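You operate a simulated robot arm through the tools that you are given. There is no shell and no other tool.

You run a simulated robot arm. Do the job below in one go: nothing can be reset, and whatever is moved stays where it is left.

## Task
Try both plug gauges in the small hub on the bench and put it on the mat it belongs on.
Fine: if the red plug sinks in, the hub is worn; both plugs go back. Set down upright: green plug gauge, red plug gauge.

Only the result counts: the job must be done as asked and must still hold three seconds after the hand-in. Knocking over, shifting, dropping, spilling or breaking anything else fails it.

## Robot
A 7-joint arm with a two-finger parallel gripper, fixed in place. Base frame: the origin is at the foot of the arm, x ahead of it, y to its left, z up; the work surface is at about z = 0. Units: mm, rad, N and s.
With the tool pointing down near the work surface it reaches from about 260 to 680 mm from the base axis. Its first joint turns from -2.897 to 2.897 rad. Payload 2.5 kg.
The TCP is the grasp point between the finger pads, 30 mm short of the fingertips. In the tool frame z runs along the fingers and y along their closing line. Largest opening 94 mm; finger width 28, thickness 10; the body of the gripper, 50 by 96 mm, starts 55 mm behind the TCP.
Orientation is that of the tool frame in the base frame, as [roll, pitch, yaw] about the fixed x, y, z axes, in that order (R = Rz(yaw) Ry(pitch) Rx(roll)). With the fingers straight down and closing along the base's y, the tool's x points along the base's -x, its y along +y and its z along -z.

## Interface
- The arm moves only by the tool arm_command. Its arguments are lists of equal length, an entry for each row: "dp": the shift along the tool's x, y, z in mm, a list of three; "rotation": the turn, a rotation vector about the tool's x, y, z in rad, a list of three. In form: {"dp": [[dx, dy, dz], ...], "rotation": [[ax, ay, az], ...]}. A call has 1 to 20 rows; each row is the pose to reach, as a shift and turn from the pose commanded when the call began, along the tool's axes at that moment. "jaw" is the opening in per cent of the stroke, from 0 (shut) to 100 (fully open), set as the call begins (left out, the last holds). Rows are played at 5 a second. More than 50 mm and 0.15 rad between two rows, or a gripper value outside its range, and nothing of the call is played. A pose out of reach is approached as far as the arm can. The call stops where the force on the tool passes 40 N (or 10 N more than at its start, if that is more) or the arm is blocked; 0.2 s more then pass. Each finger travels about 72 mm/s and halts on what it meets, pressing with about 36 N; the grip force reading is that of the motor and also rises with nothing between the fingers. The clock runs only during rows and for 0.2 s after the last one: add rows that repeat a pose to give the fingers time. The reply holds the time, the measured pose of the TCP, the force on the tool along the base axes, the opening and the grip force, in the units named above and with some noise, with the torque about the TCP (base axes, N m) and any sound that the robot's microphone picked up.
- Cameras (640 x 400 px; columns grow to the right, rows downward): "scene" is fixed at [52.8, -641.5, 748.2]; the picture's right is [0.46, -0.89, 0.00], its down [-0.63, -0.33, -0.71] and it looks along [0.63, 0.33, -0.71] (base axes); focal length 330 px, centre (320, 200). "wrist" rides on the gripper at [76, 14, -102] in the tool frame; the picture's right is [-0.18, 0.98, 0.00], its down [-0.75, -0.14, -0.64] and it looks along [-0.63, -0.12, 0.77] (tool axes); focal length 243 px, centre (320, 200). There is no depth. A picture from a camera that has moved, and an enlarged one, comes with that camera's place and axes in the base frame and with its lens. The place of the scene camera against the robot may be out by one fixed shift of up to 25 mm in any direction.
- grab_frame(camera): a new picture of that camera. The clock stands still meanwhile.
- zoom(camera, box): a new picture of the part [left, top, right, bottom] of that camera's present view, enlarged. The clock stands still meanwhile.
- finish_job(): hands the job in; it is judged then, once.

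Places have to be worked out from the pictures, the camera data and where the tool is seen. Open the gripper and draw the arm clear of the work before you hand the job in, unless the task says otherwise.

The tools are called after "Emit:" by a JSON object that holds its "op" and its "data". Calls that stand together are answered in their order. arm_command: Moves the arm, as the interface text tells. Its arguments: {"type":"object","properties":{"dp":{"type":"array"},"rotation":{"type":"array"},"jaw":{"type":"number"}},"required":["dp","rotation"]} The other tools are called the same way: grab_frame (camera) takes a picture; zoom (camera, box) takes an enlarged picture of a part of a camera's view; finish_job () hands the job in.

At the start:

```text
clock: 0.0
tool_pos: [427.6, -141.8, 341.9]
ee_rot: [3.141, 0.0, 3.141]
ft_force: [0.1, 0.2, -0.3]
wrist_torque: [-0.04, 0.01, -0.01]
gripper_width: 93.8
finger_force: 0.1
```

scene: 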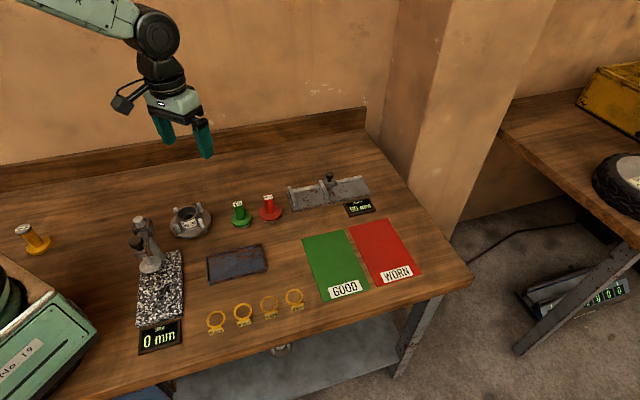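
wrist: 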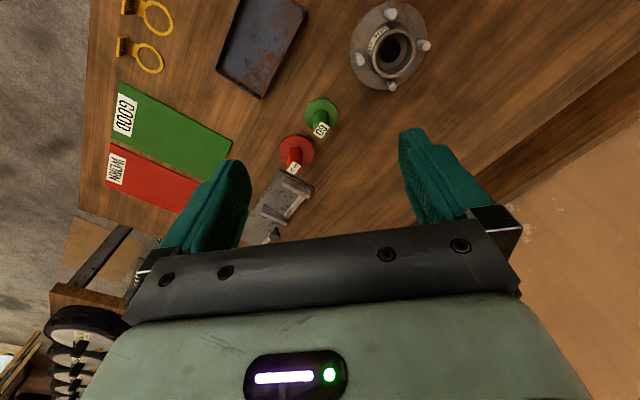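

I see the hub, the green and red plug gauges, and the GOOD/WORN mats. I'll take closer looks before moving.

Emit:
{"op": "zoom", "data": {"camera": "scene", "box": [130, 160, 330, 285]}}

Emit:
{"op": "zoom", "data": {"camera": "wrist", "box": [220, 0, 460, 150]}}

Emit:
{"op": "zoom", "data": {"camera": "scene", "box": [280, 160, 440, 310]}}

```text
3.20 times, centred on (230, 222) of scene
camera zoom: at [52.8, -641.5, 748.2], right [0.46, -0.89, 0.0], down [-0.63, -0.33, -0.71], along [0.63, 0.33, -0.71], focal length 1055 px, centre (608, 128)
```

zoom: 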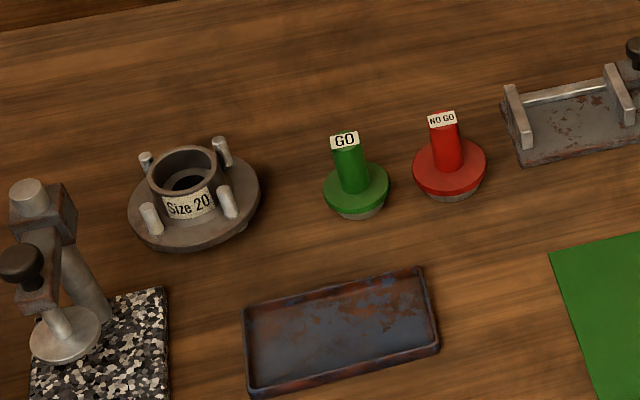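

```text
2.67 times, centred on (340, 75) of wrist
camera zoom: at [351.7, -128.4, 443.9], right [0.18, 0.98, 0.0], down [0.75, -0.14, 0.64], along [0.63, -0.12, -0.77], focal length 647 px, centre (267, 533)
```

zoom: 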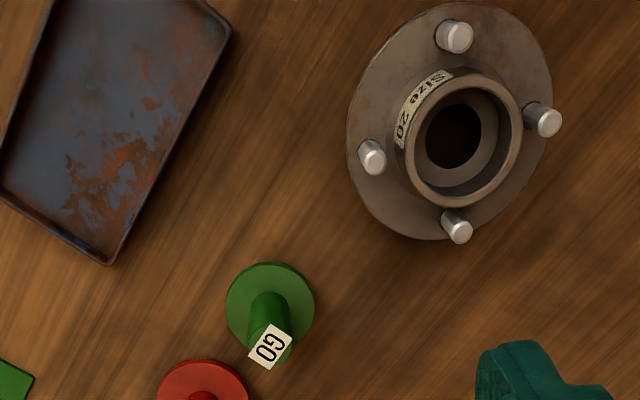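

```text
2.67 times, centred on (360, 235) of scene
camera zoom: at [52.8, -641.5, 748.2], right [0.46, -0.89, 0.0], down [-0.63, -0.33, -0.71], along [0.63, 0.33, -0.71], focal length 879 px, centre (213, 107)
```

zoom: 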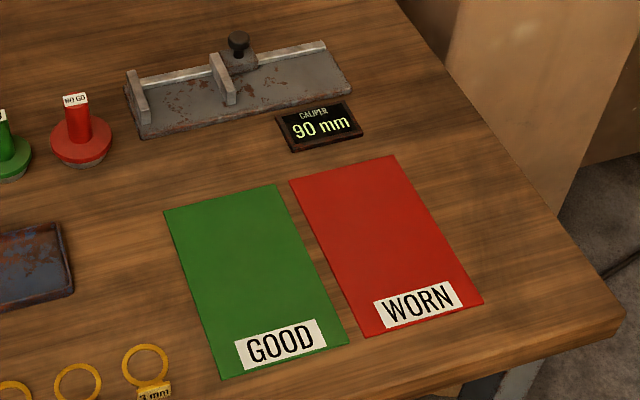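

The hub is near (426,-38), the green plug near (508,-156) and the red near (569,-217). I'll back the arm off so the wrist camera gets a closer look at both plugs and I can fix their positions.

Emit:
{"op": "arm_command", "data": {"dp": [[25, -7, 20], [50, -14, 45], [75, -21, 70], [97, -28, 92], [97, -28, 92]], "rotation": [[0, 0, 0], [0, 0, 0], [0, 0, 0], [0, 0, 0], [0, 0, 0]]}}

Emit:
{"op": "grab_frame", "data": {"camera": "wrist"}}

Emit:
{"op": "grab_frame", "data": {"camera": "scene"}}

```text
clock: 1.2
tool_pos: [328.8, -169.7, 250.4]
ee_rot: [3.141, 0.0, -3.14]
ft_force: [0.2, 0.0, 0.6]
wrist_torque: [-0.02, -0.03, 0.02]
gripper_width: 94.0
finger_force: 0.1
```

```text
taken
camera wrist: at [253.5, -155.8, 351.9], right [0.18, 0.98, 0.0], down [0.75, -0.14, 0.64], along [0.63, -0.12, -0.77], focal length 243 px, centre (320, 200)
```

wrist: 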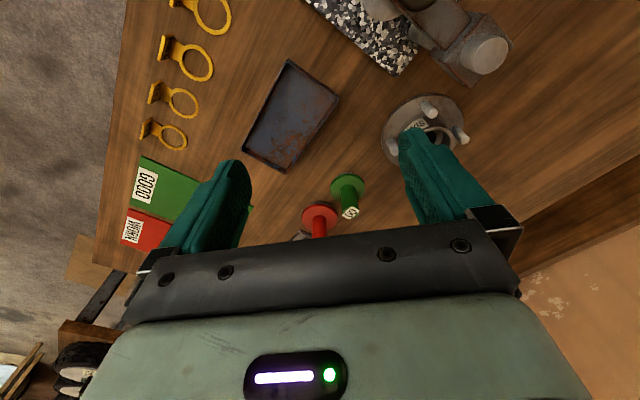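

```text
taken
```

scene: 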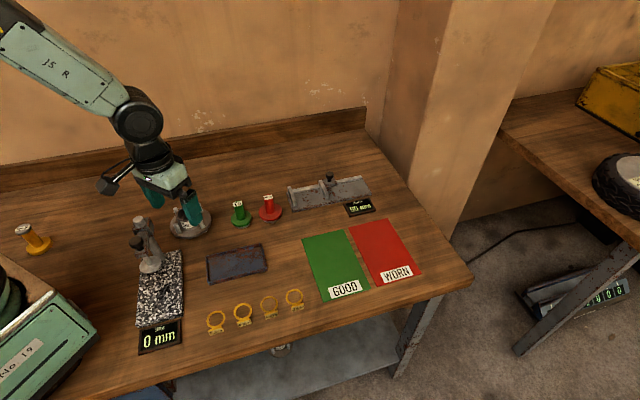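

The hub is partly hidden behind a finger, so I'll zoom in on both plugs from here.

Emit:
{"op": "zoom", "data": {"camera": "wrist", "box": [270, 150, 400, 240]}}

Emit:
{"op": "zoom", "data": {"camera": "scene", "box": [215, 180, 295, 235]}}

```text
4.44 times, centred on (335, 195) of wrist
camera zoom: at [253.5, -155.8, 351.9], right [0.18, 0.98, 0.0], down [0.75, -0.14, 0.64], along [0.63, -0.12, -0.77], focal length 1078 px, centre (253, 222)
```

zoom: 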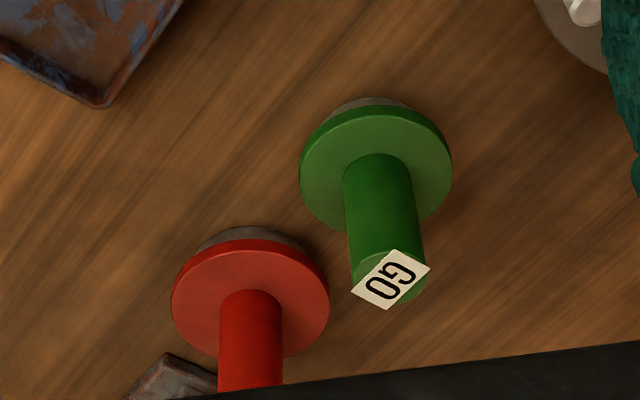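

```text
7.27 times, centred on (255, 208) of scene
camera zoom: at [52.8, -641.5, 748.2], right [0.46, -0.89, 0.0], down [-0.63, -0.33, -0.71], along [0.63, 0.33, -0.71], focal length 2398 px, centre (793, 146)
```

zoom: 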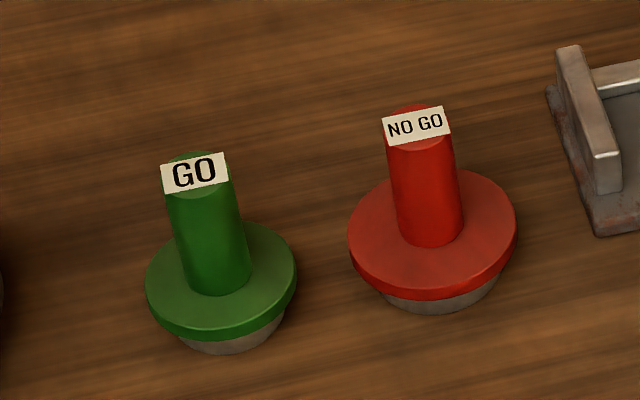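

The green plug axis comes out near (508,-155), with its disc top at z≈22 and its handle top at z≈83. I'll tilt the tool so the wrist camera looks nearly straight down over the hub and plugs, which gives better XY.

Emit:
{"op": "arm_command", "data": {"dp": [[-20, 18, -12], [-40, 36, -24], [-60, 54, -36], [-80, 72, -48], [-101, 90, -60], [-101, 90, -60]], "rotation": [[0, 0.1, 0], [0, 0.2, 0], [0, 0.3, 0], [0, 0.4, 0], [0, 0.5, 0], [0, 0.5, 0]]}}

Emit:
{"op": "grab_frame", "data": {"camera": "wrist"}}

```text
clock: 2.6
tool_pos: [432.3, -80.9, 309.4]
ee_rot: [3.141, -0.5, -3.141]
ft_force: [-0.5, -0.3, -0.8]
wrist_torque: [-0.02, -0.04, 0.01]
gripper_width: 94.1
finger_force: 0.0
```

```text
taken
camera wrist: at [415.8, -66.9, 436.5], right [0.16, 0.98, -0.09], down [0.97, -0.14, 0.2], along [0.19, -0.12, -0.98], focal length 243 px, centre (320, 200)
```

wrist: 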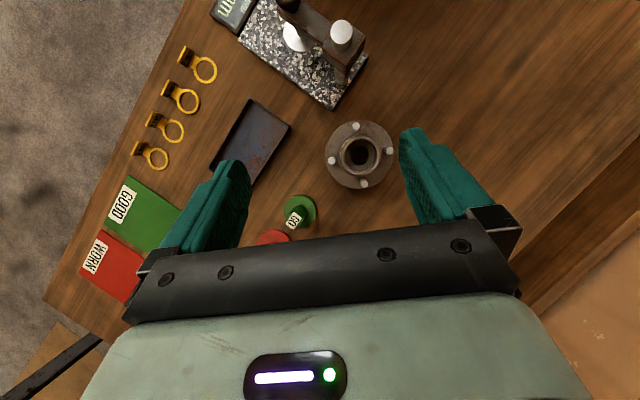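

The view is now nearly vertical. I'll zoom in on the hub to measure its bore, boss and studs.

Emit:
{"op": "zoom", "data": {"camera": "wrist", "box": [310, 110, 410, 200]}}

Emit:
{"op": "zoom", "data": {"camera": "wrist", "box": [250, 170, 350, 250]}}

Emit:
{"op": "zoom", "data": {"camera": "wrist", "box": [40, 150, 240, 310]}}

```text
4.44 times, centred on (360, 155) of wrist
camera zoom: at [415.8, -66.9, 436.5], right [0.16, 0.98, -0.09], down [0.97, -0.14, 0.2], along [0.19, -0.12, -0.98], focal length 1078 px, centre (142, 400)
```

zoom: 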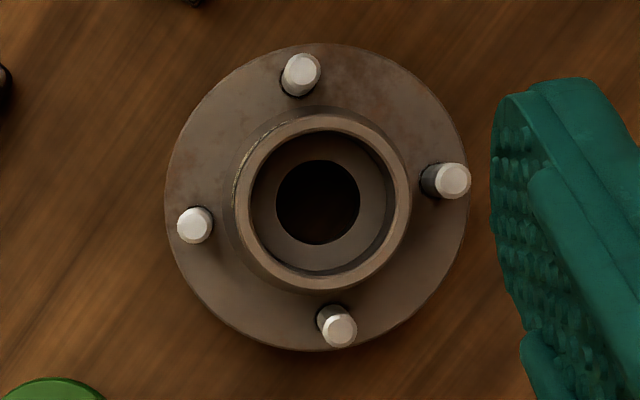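

```text
5.00 times, centred on (300, 210) of wrist
camera zoom: at [415.8, -66.9, 436.5], right [0.16, 0.98, -0.09], down [0.97, -0.14, 0.2], along [0.19, -0.12, -0.98], focal length 1213 px, centre (420, 150)
```

zoom: 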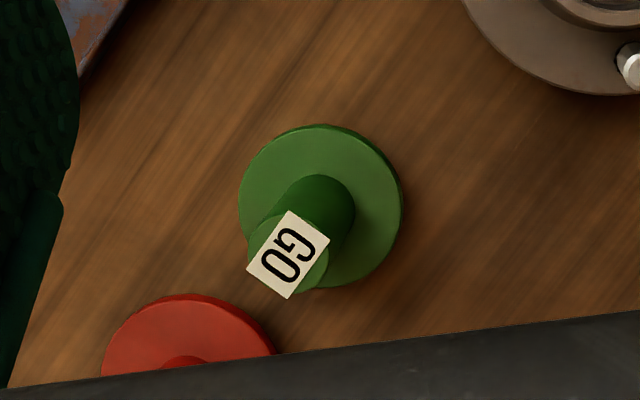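

```text
2.50 times, centred on (140, 230) of wrist
camera zoom: at [415.8, -66.9, 436.5], right [0.16, 0.98, -0.09], down [0.97, -0.14, 0.2], along [0.19, -0.12, -0.98], focal length 606 px, centre (770, 125)
```

zoom: 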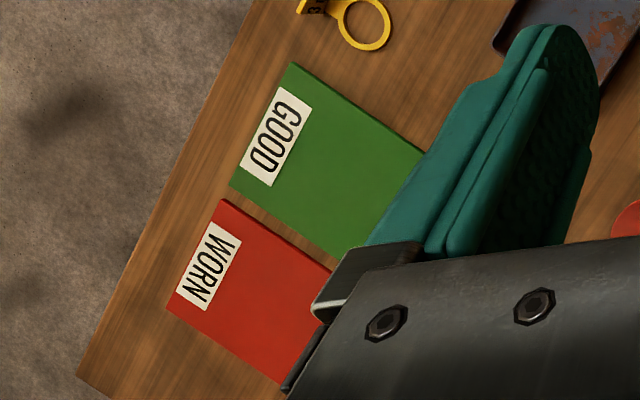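

From this view the hub axis is near (429,-39), with a boss of about 61 mm and a boss top near z≈50. I'll drop the camera closer over the hub to size the bore against the plug.

Emit:
{"op": "arm_command", "data": {"dp": [[-13, 9.6, 23.7], [-26, 19.2, 47.4], [-39, 28.8, 71.1], [-52, 38.4, 94.8], [-64.7, 48, 118.5], [-64.7, 48, 118.5]], "rotation": [[0, 0, 0], [0, 0, 0], [0, 0, 0], [0, 0, 0], [0, 0, 0], [0, 0, 0]]}}

Emit:
{"op": "grab_frame", "data": {"camera": "wrist"}}

Emit:
{"op": "zoom", "data": {"camera": "wrist", "box": [250, 80, 410, 200]}}

```text
clock: 4.0
tool_pos: [432.5, -31.4, 174.7]
ee_rot: [-3.141, -0.5, 3.139]
ft_force: [-0.1, 0.0, -0.6]
wrist_torque: [0.01, 0.01, 0.0]
gripper_width: 93.8
finger_force: 0.0
```

```text
taken
camera wrist: at [414.6, -17.7, 300.8], right [0.16, 0.98, -0.09], down [0.97, -0.14, 0.2], along [0.19, -0.12, -0.98], focal length 243 px, centre (320, 200)
```

wrist: 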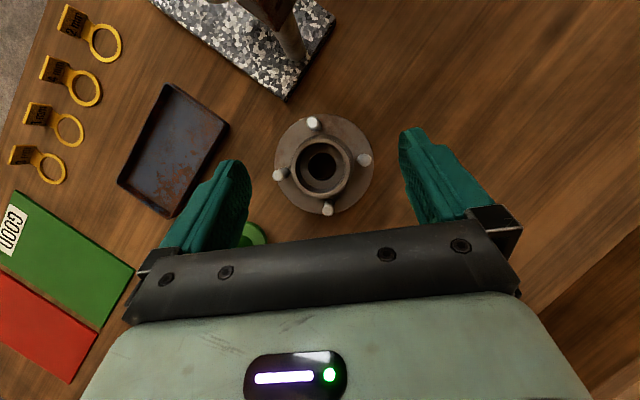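

```text
3.33 times, centred on (330, 140) of wrist
camera zoom: at [414.6, -17.7, 300.8], right [0.16, 0.98, -0.09], down [0.97, -0.14, 0.2], along [0.19, -0.12, -0.98], focal length 809 px, centre (287, 400)
```

zoom: 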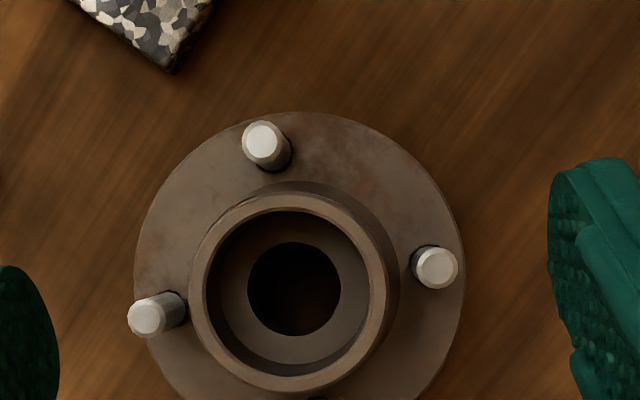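

Part of the flange is cropped, so I'll zoom tighter with the whole boss in frame.

Emit:
{"op": "zoom", "data": {"camera": "wrist", "box": [265, 105, 385, 220]}}

Emit:
{"op": "zoom", "data": {"camera": "wrist", "box": [290, 130, 355, 205]}}

```text
3.48 times, centred on (325, 162) of wrist
camera zoom: at [414.6, -17.7, 300.8], right [0.16, 0.98, -0.09], down [0.97, -0.14, 0.2], along [0.19, -0.12, -0.98], focal length 844 px, centre (303, 330)
```

zoom: 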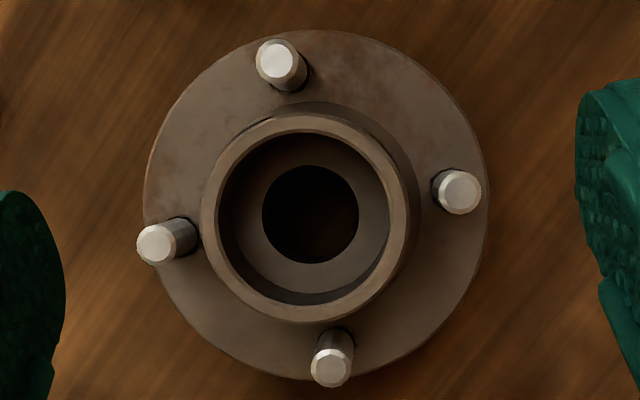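

```text
5.33 times, centred on (322, 168) of wrist
camera zoom: at [414.6, -17.7, 300.8], right [0.16, 0.98, -0.09], down [0.97, -0.14, 0.2], along [0.19, -0.12, -0.98], focal length 1294 px, centre (307, 373)
```

zoom: 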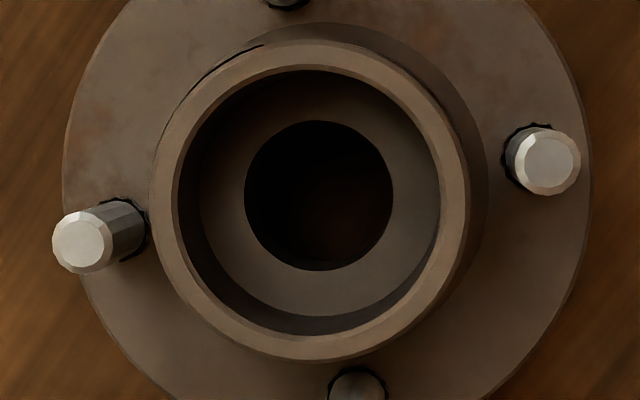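

The boss counterbore measures about 49 mm, with a 30 mm bore below it, and the boss top is around z≈60. Next I'll look at the plugs from a lower side angle to see the gauge ends.

Emit:
{"op": "arm_command", "data": {"dp": [[1, -27, 11], [3, -54, 22], [4, -81, 33], [6, -108, 44], [6.9, -133.6, 55.1], [6.9, -133.6, 55.1]], "rotation": [[0, -0.1, 0], [0, -0.2, 0], [0, -0.3, 0], [0, -0.4, 0], [0, -0.5, 0], [0, -0.5, 0]]}}

Emit:
{"op": "grab_frame", "data": {"camera": "wrist"}}

Emit:
{"op": "zoom", "data": {"camera": "wrist", "box": [250, 100, 400, 240]}}

```text
clock: 5.4
tool_pos: [398.2, -165.8, 130.2]
ee_rot: [-3.141, 0.002, -3.141]
ft_force: [-0.2, 0.3, 0.2]
wrist_torque: [-0.03, -0.03, 0.01]
gripper_width: 94.0
finger_force: 0.0
```

```text
taken
camera wrist: at [322.7, -152.6, 232.2], right [0.18, 0.98, 0.0], down [0.75, -0.14, 0.64], along [0.63, -0.12, -0.77], focal length 243 px, centre (320, 200)
```

wrist: 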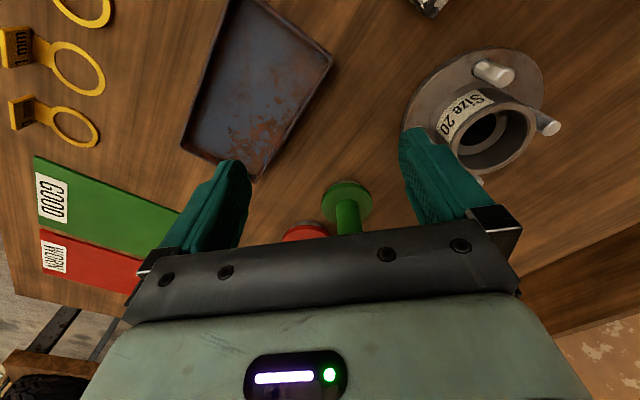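

```text
2.86 times, centred on (325, 170) of wrist
camera zoom: at [322.7, -152.6, 232.2], right [0.18, 0.98, 0.0], down [0.75, -0.14, 0.64], along [0.63, -0.12, -0.77], focal length 693 px, centre (306, 286)
```

zoom: 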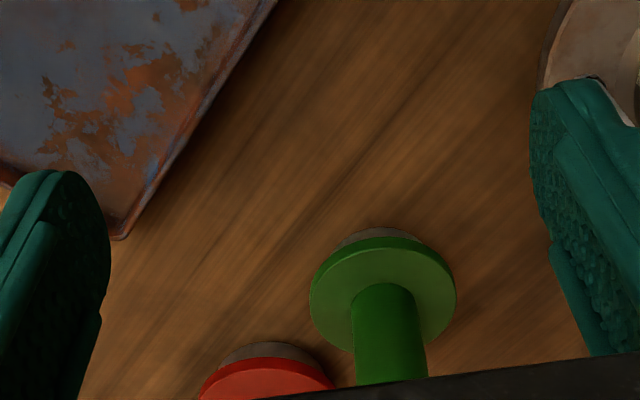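

The zoomed images look crisp, so I'll zoom the scene camera tightly on each plug and on the hub.

Emit:
{"op": "zoom", "data": {"camera": "scene", "box": [228, 196, 258, 230]}}

Emit:
{"op": "zoom", "data": {"camera": "scene", "box": [255, 188, 288, 226]}}

Emit:
{"op": "zoom", "data": {"camera": "wrist", "box": [390, 30, 580, 200]}}

```text
11.76 times, centred on (243, 213) of scene
camera zoom: at [52.8, -641.5, 748.2], right [0.46, -0.89, 0.0], down [-0.63, -0.33, -0.71], along [0.63, 0.33, -0.71], focal length 3878 px, centre (1226, 47)
```

zoom: 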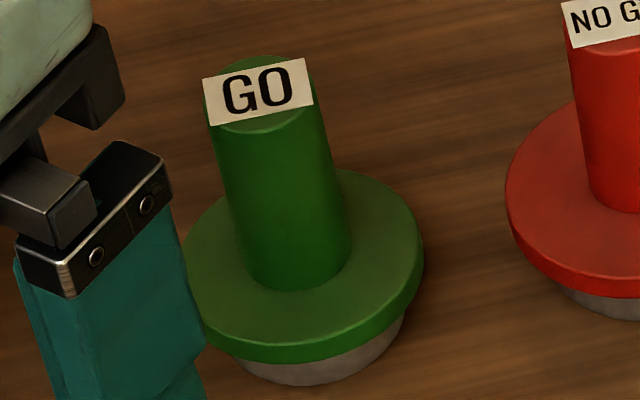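

```text
10.53 times, centred on (272, 207) of scene
camera zoom: at [52.8, -641.5, 748.2], right [0.46, -0.89, 0.0], down [-0.63, -0.33, -0.71], along [0.63, 0.33, -0.71], focal length 3470 px, centre (830, 126)
```

zoom: 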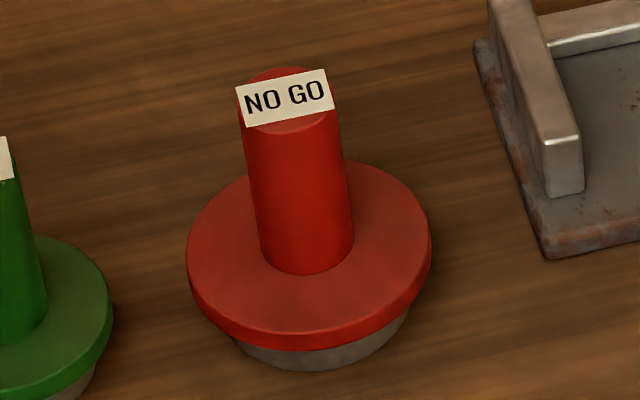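

```text
2.35 times, centred on (485, 115) of wrist
camera zoom: at [322.7, -152.6, 232.2], right [0.18, 0.98, 0.0], down [0.75, -0.14, 0.64], along [0.63, -0.12, -0.77], focal length 571 px, centre (-68, 400)
```

zoom: 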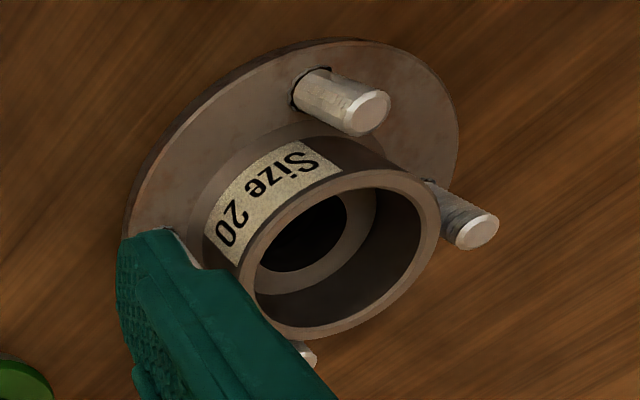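

The disc sizes differ: green is about 59 mm and red about 68 mm. The gauge ends are roughly 44–47 mm for green and about 51 mm for red. I'll get a near-vertical view of both plugs to fix their exact spots.

Emit:
{"op": "arm_command", "data": {"dp": [[-28, -5, -20], [-56, -10, -34], [-84, -15, -44], [-112, -19, -50], [-139, -23, -50], [-139, -23, -50]], "rotation": [[0, 0.1, 0], [0, 0.2, 0], [0, 0.3, 0], [0, 0.4, 0], [0, 0.5, 0], [0, 0.5, 0]]}}

Emit:
{"op": "grab_frame", "data": {"camera": "wrist"}}

Emit:
{"op": "zoom", "data": {"camera": "wrist", "box": [240, 80, 400, 240]}}

```text
clock: 6.8
tool_pos: [538.3, -190.8, 179.4]
ee_rot: [-3.141, -0.5, 3.14]
ft_force: [-0.5, -1.0, 0.8]
wrist_torque: [0.02, -0.02, 0.0]
gripper_width: 94.4
finger_force: 0.1
```

```text
taken
camera wrist: at [521.4, -176.4, 305.1], right [0.16, 0.98, -0.09], down [0.97, -0.14, 0.2], along [0.18, -0.12, -0.98], focal length 243 px, centre (320, 200)
```

wrist: 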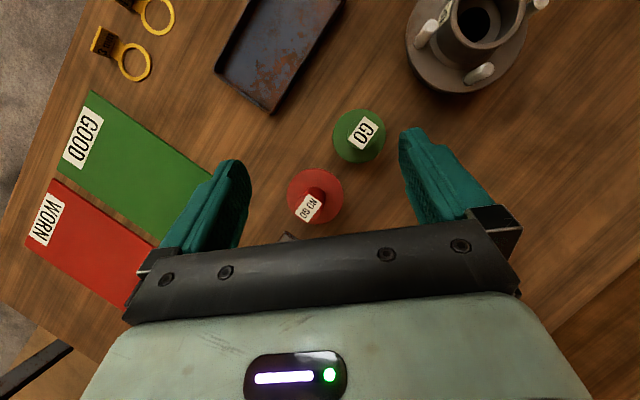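

```text
2.50 times, centred on (320, 160) of wrist
camera zoom: at [521.4, -176.4, 305.1], right [0.16, 0.98, -0.09], down [0.97, -0.14, 0.2], along [0.18, -0.12, -0.98], focal length 606 px, centre (320, 300)
```

zoom: 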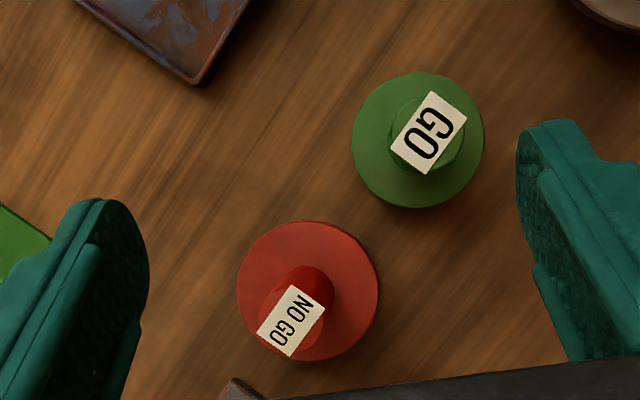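

This is a clear top view of both plugs. I'll zoom in for precise centres.

Emit:
{"op": "zoom", "data": {"camera": "wrist", "box": [325, 100, 395, 170]}}

Emit:
{"op": "zoom", "data": {"camera": "wrist", "box": [275, 155, 360, 235]}}

Emit:
{"op": "zoom", "data": {"camera": "wrist", "box": [390, 0, 550, 110]}}

```text
5.71 times, centred on (360, 135) of wrist
camera zoom: at [521.4, -176.4, 305.1], right [0.16, 0.98, -0.09], down [0.97, -0.14, 0.2], along [0.18, -0.12, -0.98], focal length 1386 px, centre (91, 571)
```

zoom: 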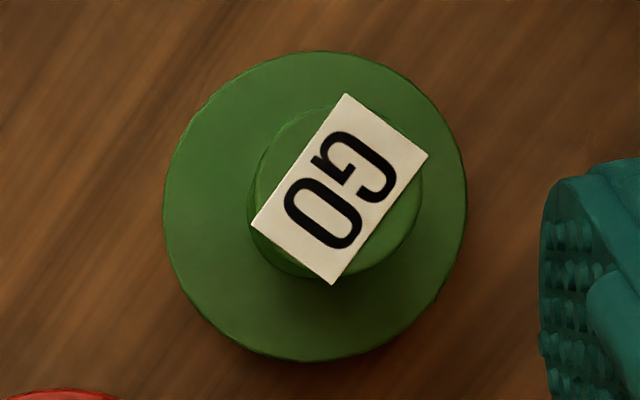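

```text
5.00 times, centred on (318, 195) of wrist
camera zoom: at [521.4, -176.4, 305.1], right [0.16, 0.98, -0.09], down [0.97, -0.14, 0.2], along [0.18, -0.12, -0.98], focal length 1213 px, centre (332, 225)
```

zoom: 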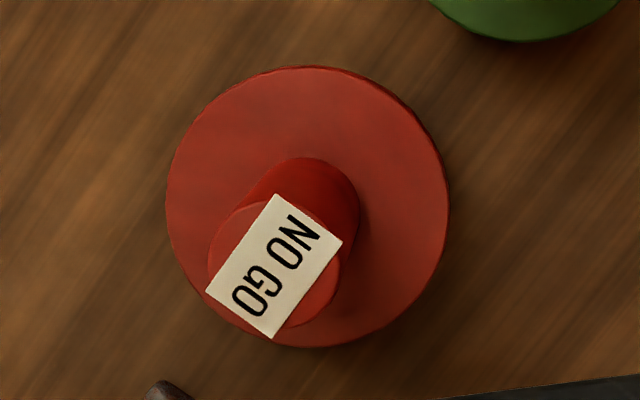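

```text
3.64 times, centred on (470, 55) of wrist
camera zoom: at [521.4, -176.4, 305.1], right [0.16, 0.98, -0.09], down [0.97, -0.14, 0.2], along [0.18, -0.12, -0.98], focal length 882 px, centre (-226, 727)
```

zoom: 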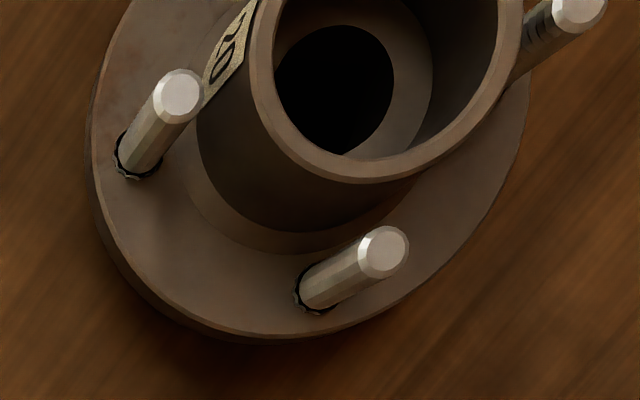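

Best fits put the green plug at about (509.5,-155.3), the red at about (570.3,-215.2) and the hub axis at about (428.8,-40) with its rim near z≈61. I'll bring the tool back to vertical above the green handle and check the alignment.

Emit:
{"op": "arm_command", "data": {"dp": [[0.4, 7, 10], [0.8, 14, 22], [1.2, 21, 34], [1.4, 28, 46], [1.6, 35.5, 57.2], [1.6, 35.5, 57.2], [1.6, 35.5, 57.2]], "rotation": [[0, -0.1, 0], [0, -0.2, 0], [0, -0.3, 0], [0, -0.4, 0], [0, -0.5, 0], [0, -0.5, 0], [0, -0.5, 0]]}}

Emit:
{"op": "grab_frame", "data": {"camera": "wrist"}}

Emit:
{"op": "zoom", "data": {"camera": "wrist", "box": [240, 80, 400, 220]}}

```text
clock: 8.4
tool_pos: [509.1, -154.5, 131.0]
ee_rot: [-3.141, 0.001, -3.141]
ft_force: [0.1, -0.4, -0.2]
wrist_torque: [0.01, -0.03, -0.01]
gripper_width: 94.2
finger_force: 0.1
```

```text
taken
camera wrist: at [433.3, -140.4, 232.3], right [0.18, 0.98, 0.0], down [0.75, -0.14, 0.64], along [0.63, -0.12, -0.77], focal length 243 px, centre (320, 200)
```

wrist: 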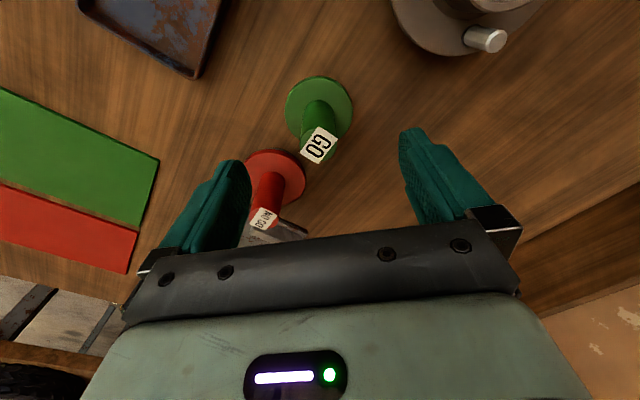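

```text
2.86 times, centred on (320, 150) of wrist
camera zoom: at [433.3, -140.4, 232.3], right [0.18, 0.98, 0.0], down [0.75, -0.14, 0.64], along [0.63, -0.12, -0.77], focal length 693 px, centre (320, 343)
```

zoom: 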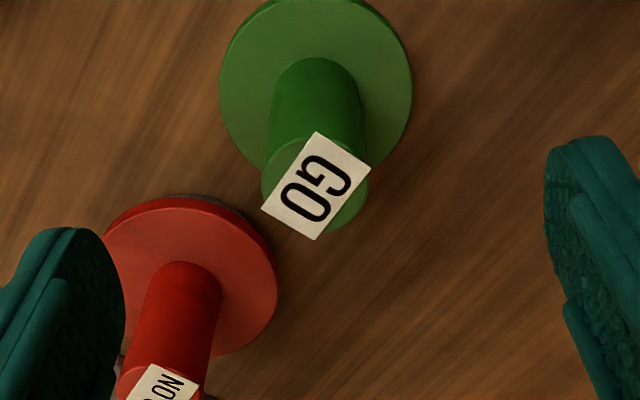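

The green handle top sits within about 1 mm of the TCP axis. I'll descend to TCP z≈60 so the tips stay above the disc, then close on the handle.

Emit:
{"op": "arm_command", "data": {"dp": [[0.2, -0.5, 18], [0.4, -1, 36], [0.4, -1, 54], [0.4, -1, 71], [0.4, -1, 71]], "rotation": [[0, 0, 0], [0, 0, 0], [0, 0, 0], [0, 0, 0], [0, 0, 0]], "jaw": 100}}

Emit:
{"op": "grab_frame", "data": {"camera": "wrist"}}

```text
clock: 9.6
tool_pos: [509.4, -154.5, 59.1]
ee_rot: [3.141, 0.0, -3.141]
ft_force: [-0.6, -0.1, -0.4]
wrist_torque: [-0.01, -0.01, -0.01]
gripper_width: 94.1
finger_force: 0.1
```

```text
taken
camera wrist: at [434.0, -141.1, 161.0], right [0.18, 0.98, 0.0], down [0.75, -0.14, 0.64], along [0.63, -0.12, -0.77], focal length 243 px, centre (320, 200)
```

wrist: 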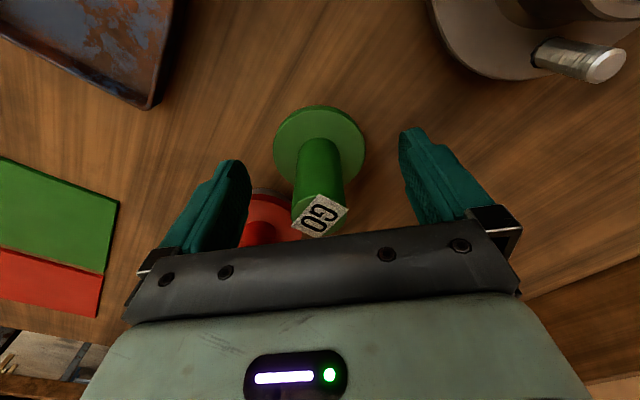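

The handle is centred between the fingers, so I'll close on it.

Emit:
{"op": "arm_command", "data": {"dp": [[0, 0, 0], [0, 0, 0], [0, 0, 0], [0, 0, 0], [0, 0, 0]], "rotation": [[0, 0, 0], [0, 0, 0], [0, 0, 0], [0, 0, 0], [0, 0, 0]], "jaw": 0}}

Emit:
{"op": "grab_frame", "data": {"camera": "wrist"}}

```text
clock: 10.8
tool_pos: [508.3, -154.5, 59.7]
ee_rot: [-3.141, 0.0, 3.141]
ft_force: [0.0, -0.8, -0.1]
wrist_torque: [-0.07, -0.02, 0.0]
gripper_width: 25.4
finger_force: 35.9
```

```text
taken
camera wrist: at [434.0, -141.2, 161.2], right [0.18, 0.98, 0.0], down [0.75, -0.14, 0.64], along [0.63, -0.12, -0.77], focal length 243 px, centre (320, 200)
```

wrist: 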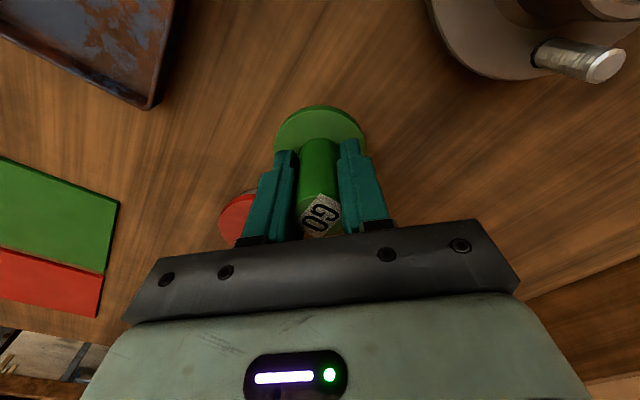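

The plug is gripped at about 25.4 mm. I'll lift it straight up 100 mm, then check the load and whether it hangs straight.

Emit:
{"op": "arm_command", "data": {"dp": [[0, 0, -10], [0, 0, -30], [0, 0, -55], [0, 0, -80], [0, 0, -105], [0, 0, -105]], "rotation": [[0, 0, 0], [0, 0, 0], [0, 0, 0], [0, 0, 0], [0, 0, 0], [0, 0, 0]]}}

Emit:
{"op": "zoom", "data": {"camera": "scene", "box": [190, 130, 310, 235]}}

Emit:
{"op": "grab_frame", "data": {"camera": "wrist"}}

```text
clock: 12.2
tool_pos: [506.9, -154.9, 164.3]
ee_rot: [3.141, 0.0, -3.141]
ft_force: [0.1, 0.2, -1.8]
wrist_torque: [-0.05, 0.0, 0.01]
gripper_width: 25.0
finger_force: 35.8
```

```text
3.81 times, centred on (250, 182) of scene
camera zoom: at [52.8, -641.5, 748.2], right [0.46, -0.89, 0.0], down [-0.63, -0.33, -0.71], along [0.63, 0.33, -0.71], focal length 1256 px, centre (587, 267)
```

zoom: 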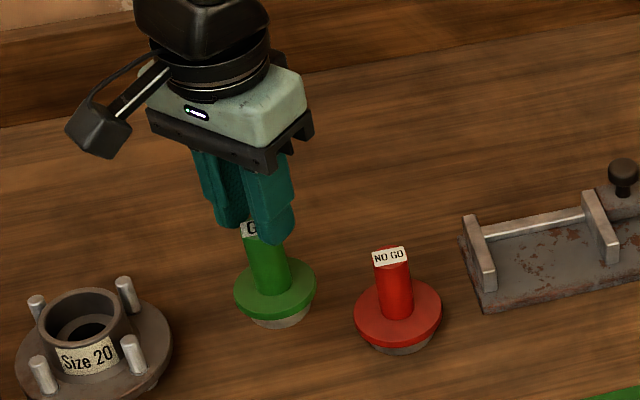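

```text
taken
camera wrist: at [432.4, -141.3, 265.9], right [0.18, 0.98, 0.0], down [0.75, -0.14, 0.64], along [0.63, -0.12, -0.77], focal length 243 px, centre (320, 200)
```

wrist: 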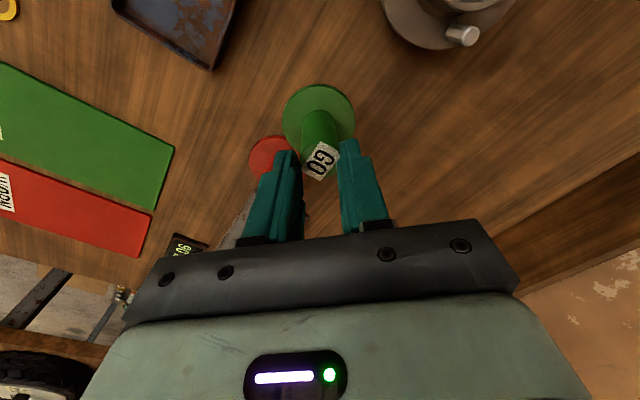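

The plug seems to hang lower in the fingers than when I gripped it, so it may have slipped. I'll zoom in before doing anything else.

Emit:
{"op": "zoom", "data": {"camera": "wrist", "box": [250, 70, 390, 240]}}

Emit:
{"op": "zoom", "data": {"camera": "scene", "box": [225, 170, 275, 225]}}

```text
2.35 times, centred on (320, 155) of wrist
camera zoom: at [432.4, -141.3, 265.9], right [0.18, 0.98, 0.0], down [0.75, -0.14, 0.64], along [0.63, -0.12, -0.77], focal length 571 px, centre (320, 306)
```

zoom: 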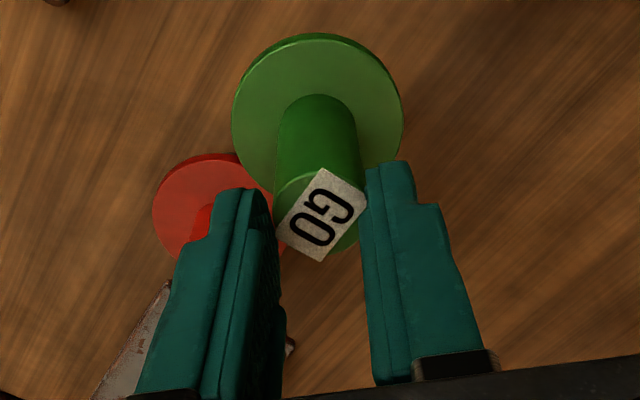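

```text
7.27 times, centred on (250, 198) of scene
camera zoom: at [52.8, -641.5, 748.2], right [0.46, -0.89, 0.0], down [-0.63, -0.33, -0.71], along [0.63, 0.33, -0.71], focal length 2398 px, centre (829, 218)
```

zoom: 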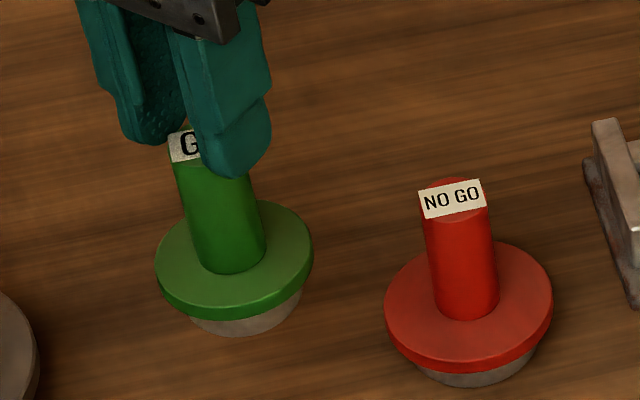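

The plug has slipped about 50 mm and is now held only by the fingertips, with its bottom at about z≈50. I'll lower it straight back over its own spot before it can drop.

Emit:
{"op": "arm_command", "data": {"dp": [[0, 0, 20], [0, 0, 38], [0, 0, 46], [0, 0, 48]], "rotation": [[0, 0, 0], [0, 0, 0], [0, 0, 0], [0, 0, 0]]}}

Emit:
{"op": "zoom", "data": {"camera": "scene", "box": [215, 170, 290, 235]}}

Emit:
{"op": "zoom", "data": {"camera": "wrist", "box": [250, 70, 390, 240]}}

```text
clock: 13.2
tool_pos: [508.8, -153.3, 115.0]
ee_rot: [3.141, -0.001, 3.141]
ft_force: [0.1, -0.6, -2.5]
wrist_torque: [-0.02, 0.01, -0.01]
gripper_width: 25.2
finger_force: 35.9
```

```text
6.15 times, centred on (252, 202) of scene
camera zoom: at [52.8, -641.5, 748.2], right [0.46, -0.89, 0.0], down [-0.63, -0.33, -0.71], along [0.63, 0.33, -0.71], focal length 2029 px, centre (735, 185)
```

zoom: 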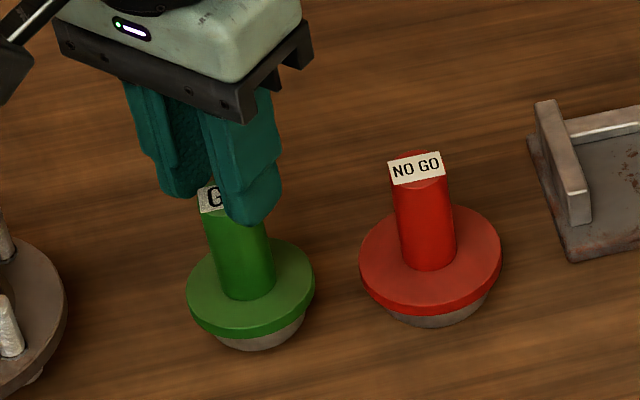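

```text
2.35 times, centred on (320, 155) of wrist
camera zoom: at [434.0, -140.1, 217.9], right [0.18, 0.98, 0.0], down [0.75, -0.14, 0.64], along [0.63, -0.12, -0.77], focal length 571 px, centre (320, 306)
```

zoom: 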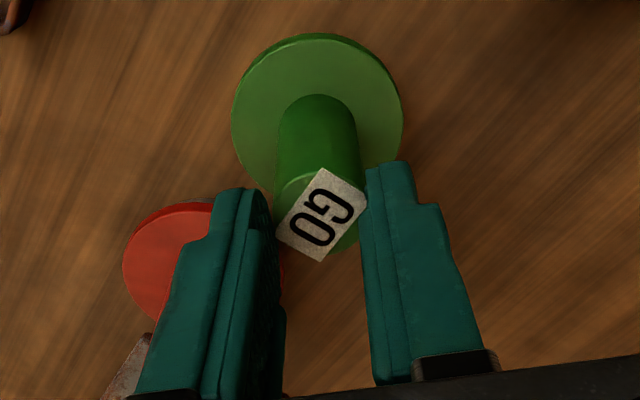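

The plug held steady while lowering and is now about 5 mm above the table. I'll lower slowly until it touches down.

Emit:
{"op": "arm_command", "data": {"dp": [[0, 0, 1.5], [0, 0, 3], [0, 0, 4.5], [0, 0, 5.5], [0, 0, 5.5]], "rotation": [[0, 0, 0], [0, 0, 0], [0, 0, 0], [0, 0, 0], [0, 0, 0]]}}

Emit:
{"op": "zoom", "data": {"camera": "scene", "box": [215, 170, 290, 235]}}

Emit:
{"op": "zoom", "data": {"camera": "wrist", "box": [250, 70, 390, 240]}}

```text
clock: 14.4
tool_pos: [507.0, -154.3, 110.4]
ee_rot: [-3.141, 0.001, 3.141]
ft_force: [0.7, -0.2, -2.0]
wrist_torque: [0.01, 0.0, 0.0]
gripper_width: 25.2
finger_force: 35.7
```

```text
6.15 times, centred on (252, 202) of scene
camera zoom: at [52.8, -641.5, 748.2], right [0.46, -0.89, 0.0], down [-0.63, -0.33, -0.71], along [0.63, 0.33, -0.71], focal length 2029 px, centre (735, 185)
```

zoom: 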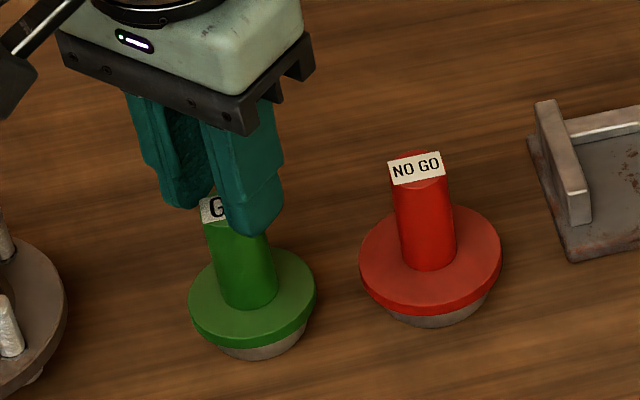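

```text
2.35 times, centred on (320, 155) of wrist
camera zoom: at [433.2, -140.7, 212.4], right [0.18, 0.98, 0.0], down [0.75, -0.14, 0.64], along [0.63, -0.12, -0.77], focal length 571 px, centre (320, 306)
```

zoom: 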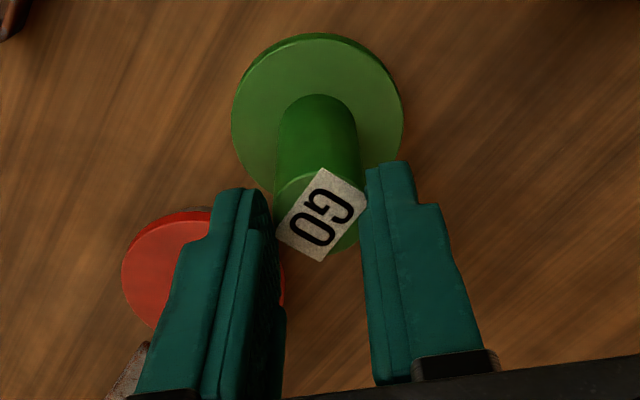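

The load is still about 2 N, so the plug isn't resting yet. I'll creep down further in 1 mm steps.

Emit:
{"op": "arm_command", "data": {"dp": [[0, 0, 1], [0, 0, 2], [0, 0, 2]], "rotation": [[0, 0, 0], [0, 0, 0], [0, 0, 0]]}}

```text
clock: 15.2
tool_pos: [508.8, -154.6, 110.5]
ee_rot: [-3.14, 0.001, 3.141]
ft_force: [-5.4, -3.1, 14.5]
wrist_torque: [-0.01, 0.6, 0.13]
gripper_width: 25.0
finger_force: 36.4
```

Contact is confirmed at 14.5 N. I'll ease off about 1.2 mm to unload it, then open the fingers.

Emit:
{"op": "arm_command", "data": {"dp": [[0, 0, -1.2], [0, 0, -1.2]], "rotation": [[0, 0, 0], [0, 0, 0]]}}

```text
clock: 15.8
tool_pos: [508.9, -152.0, 111.3]
ee_rot: [-3.141, 0.0, -3.142]
ft_force: [1.4, 0.0, -0.3]
wrist_torque: [0.02, -0.13, 0.0]
gripper_width: 24.9
finger_force: 35.7
```

The plug is resting unloaded, so I'll open the fingers and check it stays upright.

Emit:
{"op": "arm_command", "data": {"dp": [[0, 0, 0], [0, 0, 0], [0, 0, 0]], "rotation": [[0, 0, 0], [0, 0, 0], [0, 0, 0]], "jaw": 70}}

Emit:
{"op": "zoom", "data": {"camera": "wrist", "box": [250, 70, 390, 240]}}

Emit:
{"op": "zoom", "data": {"camera": "scene", "box": [215, 180, 295, 235]}}

```text
clock: 16.6
tool_pos: [508.1, -153.5, 110.5]
ee_rot: [3.141, 0.001, -3.14]
ft_force: [-0.7, 0.2, 0.6]
wrist_torque: [0.0, 0.0, 0.02]
gripper_width: 65.4
finger_force: 0.0
```

```text
2.35 times, centred on (320, 155) of wrist
camera zoom: at [433.1, -140.3, 212.3], right [0.18, 0.98, 0.0], down [0.75, -0.14, 0.64], along [0.63, -0.12, -0.77], focal length 571 px, centre (320, 306)
```

zoom: 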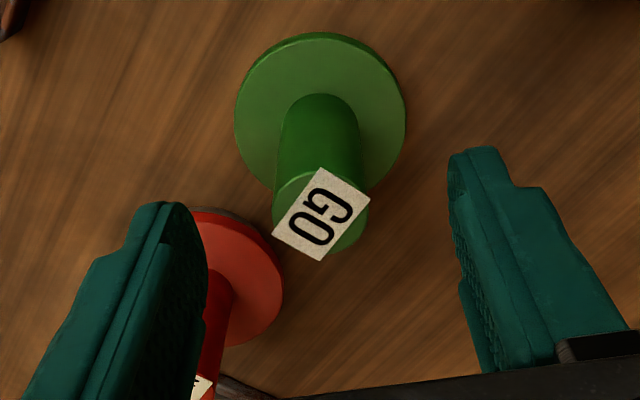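

```text
7.27 times, centred on (255, 208) of scene
camera zoom: at [52.8, -641.5, 748.2], right [0.46, -0.89, 0.0], down [-0.63, -0.33, -0.71], along [0.63, 0.33, -0.71], focal length 2398 px, centre (793, 146)
```

zoom: 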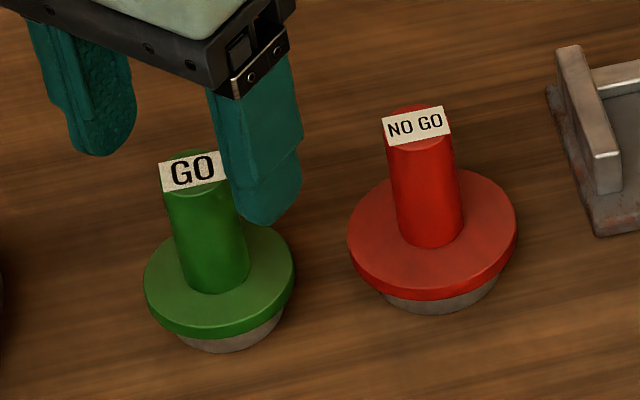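

The plug is standing upright back on its spot. I'll go back down to the mid-handle and regrip, then lift slowly in small steps to watch for slip.

Emit:
{"op": "arm_command", "data": {"dp": [[0.3, 0, 15], [0.5, 0, 30], [0.5, 0, 45], [0.5, 0, 52], [0.5, 0, 52]], "rotation": [[0, 0, 0], [0, 0, 0], [0, 0, 0], [0, 0, 0], [0, 0, 0]]}}

Emit:
{"op": "arm_command", "data": {"dp": [[0, 0, 0], [0, 0, 0], [0, 0, 0], [0, 0, 0], [0, 0, 0]], "rotation": [[0, 0, 0], [0, 0, 0], [0, 0, 0], [0, 0, 0], [0, 0, 0]], "jaw": 0}}

Emit:
{"op": "zoom", "data": {"camera": "wrist", "box": [250, 70, 390, 240]}}

```text
clock: 17.8
tool_pos: [507.4, -156.5, 59.3]
ee_rot: [-3.141, 0.0, -3.141]
ft_force: [-0.5, 0.0, -0.7]
wrist_torque: [-0.01, 0.02, 0.03]
gripper_width: 66.0
finger_force: 0.0
```

```text
clock: 19.0
tool_pos: [507.4, -155.1, 58.5]
ee_rot: [-3.141, 0.0, -3.14]
ft_force: [-0.2, 0.1, 0.4]
wrist_torque: [0.04, -0.05, 0.0]
gripper_width: 25.6
finger_force: 36.0
```

```text
2.35 times, centred on (320, 155) of wrist
camera zoom: at [432.3, -141.2, 159.8], right [0.18, 0.98, 0.0], down [0.75, -0.14, 0.64], along [0.63, -0.12, -0.77], focal length 571 px, centre (320, 306)
```

zoom: 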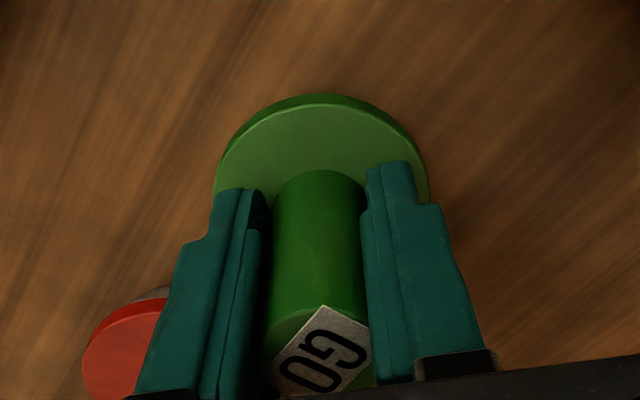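

Gripped at mid-handle again. I'll lift slowly, 3 mm per row, and compare the picture.

Emit:
{"op": "arm_command", "data": {"dp": [[0, 0, -3], [0, 0, -6], [0, 0, -9], [0, 0, -12], [0, 0, -12]], "rotation": [[0, 0, 0], [0, 0, 0], [0, 0, 0], [0, 0, 0], [0, 0, 0]]}}

Emit:
{"op": "zoom", "data": {"camera": "wrist", "box": [250, 70, 390, 240]}}

Emit:
{"op": "zoom", "data": {"camera": "scene", "box": [215, 170, 290, 235]}}

```text
clock: 20.2
tool_pos: [508.2, -155.1, 69.7]
ee_rot: [-3.14, 0.0, 3.14]
ft_force: [-0.7, 0.1, -1.8]
wrist_torque: [0.03, -0.04, 0.04]
gripper_width: 25.4
finger_force: 35.8
```

```text
2.35 times, centred on (320, 155) of wrist
camera zoom: at [432.5, -140.6, 172.0], right [0.18, 0.98, 0.0], down [0.75, -0.14, 0.64], along [0.63, -0.12, -0.77], focal length 571 px, centre (320, 306)
```

zoom: 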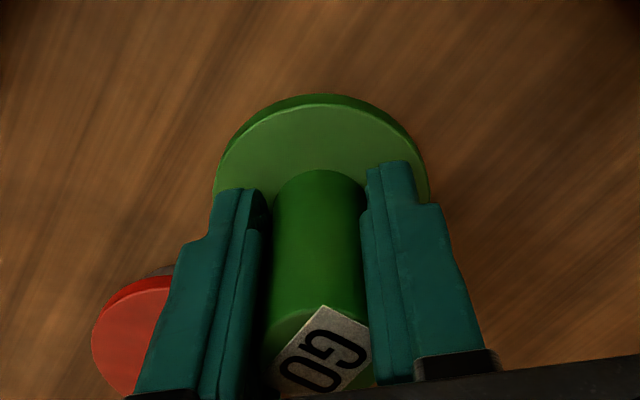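

```text
6.15 times, centred on (252, 202) of scene
camera zoom: at [52.8, -641.5, 748.2], right [0.46, -0.89, 0.0], down [-0.63, -0.33, -0.71], along [0.63, 0.33, -0.71], focal length 2029 px, centre (735, 185)
```

zoom: 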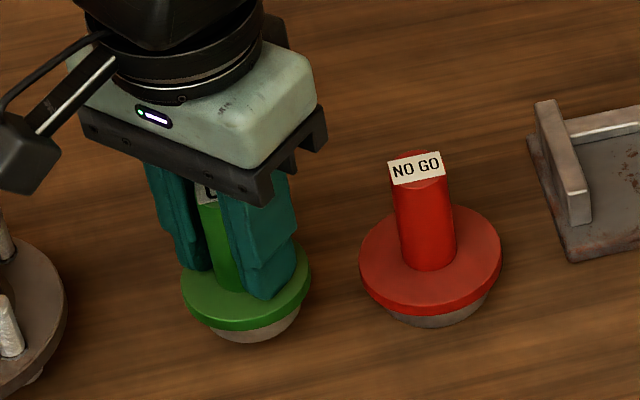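

There's no slip this time, so I'll keep lifting gently and recheck.

Emit:
{"op": "arm_command", "data": {"dp": [[0, 0, -4], [0, 0, -9], [0, 0, -14], [0, 0, -20], [0, 0, -26], [0, 0, -30], [0, 0, -32]], "rotation": [[0, 0, 0], [0, 0, 0], [0, 0, 0], [0, 0, 0], [0, 0, 0], [0, 0, 0], [0, 0, 0]]}}

Emit:
{"op": "grab_frame", "data": {"camera": "wrist"}}

```text
clock: 21.8
tool_pos: [507.5, -154.5, 101.7]
ee_rot: [3.141, 0.0, -3.141]
ft_force: [0.1, -0.5, -1.6]
wrist_torque: [0.02, 0.0, 0.0]
gripper_width: 25.5
finger_force: 36.3
```

```text
taken
camera wrist: at [433.0, -140.7, 204.0], right [0.18, 0.98, 0.0], down [0.75, -0.14, 0.64], along [0.63, -0.12, -0.77], focal length 243 px, centre (320, 200)
```

wrist: 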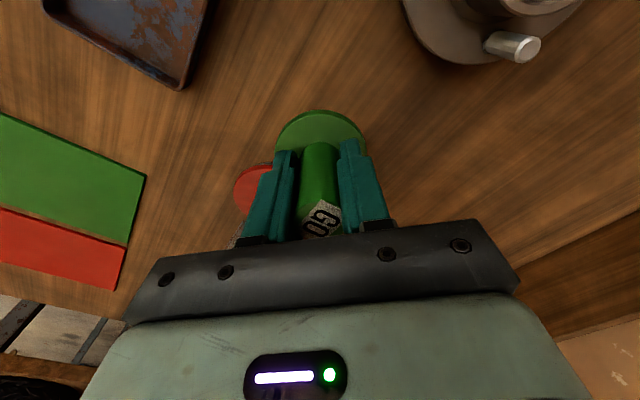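

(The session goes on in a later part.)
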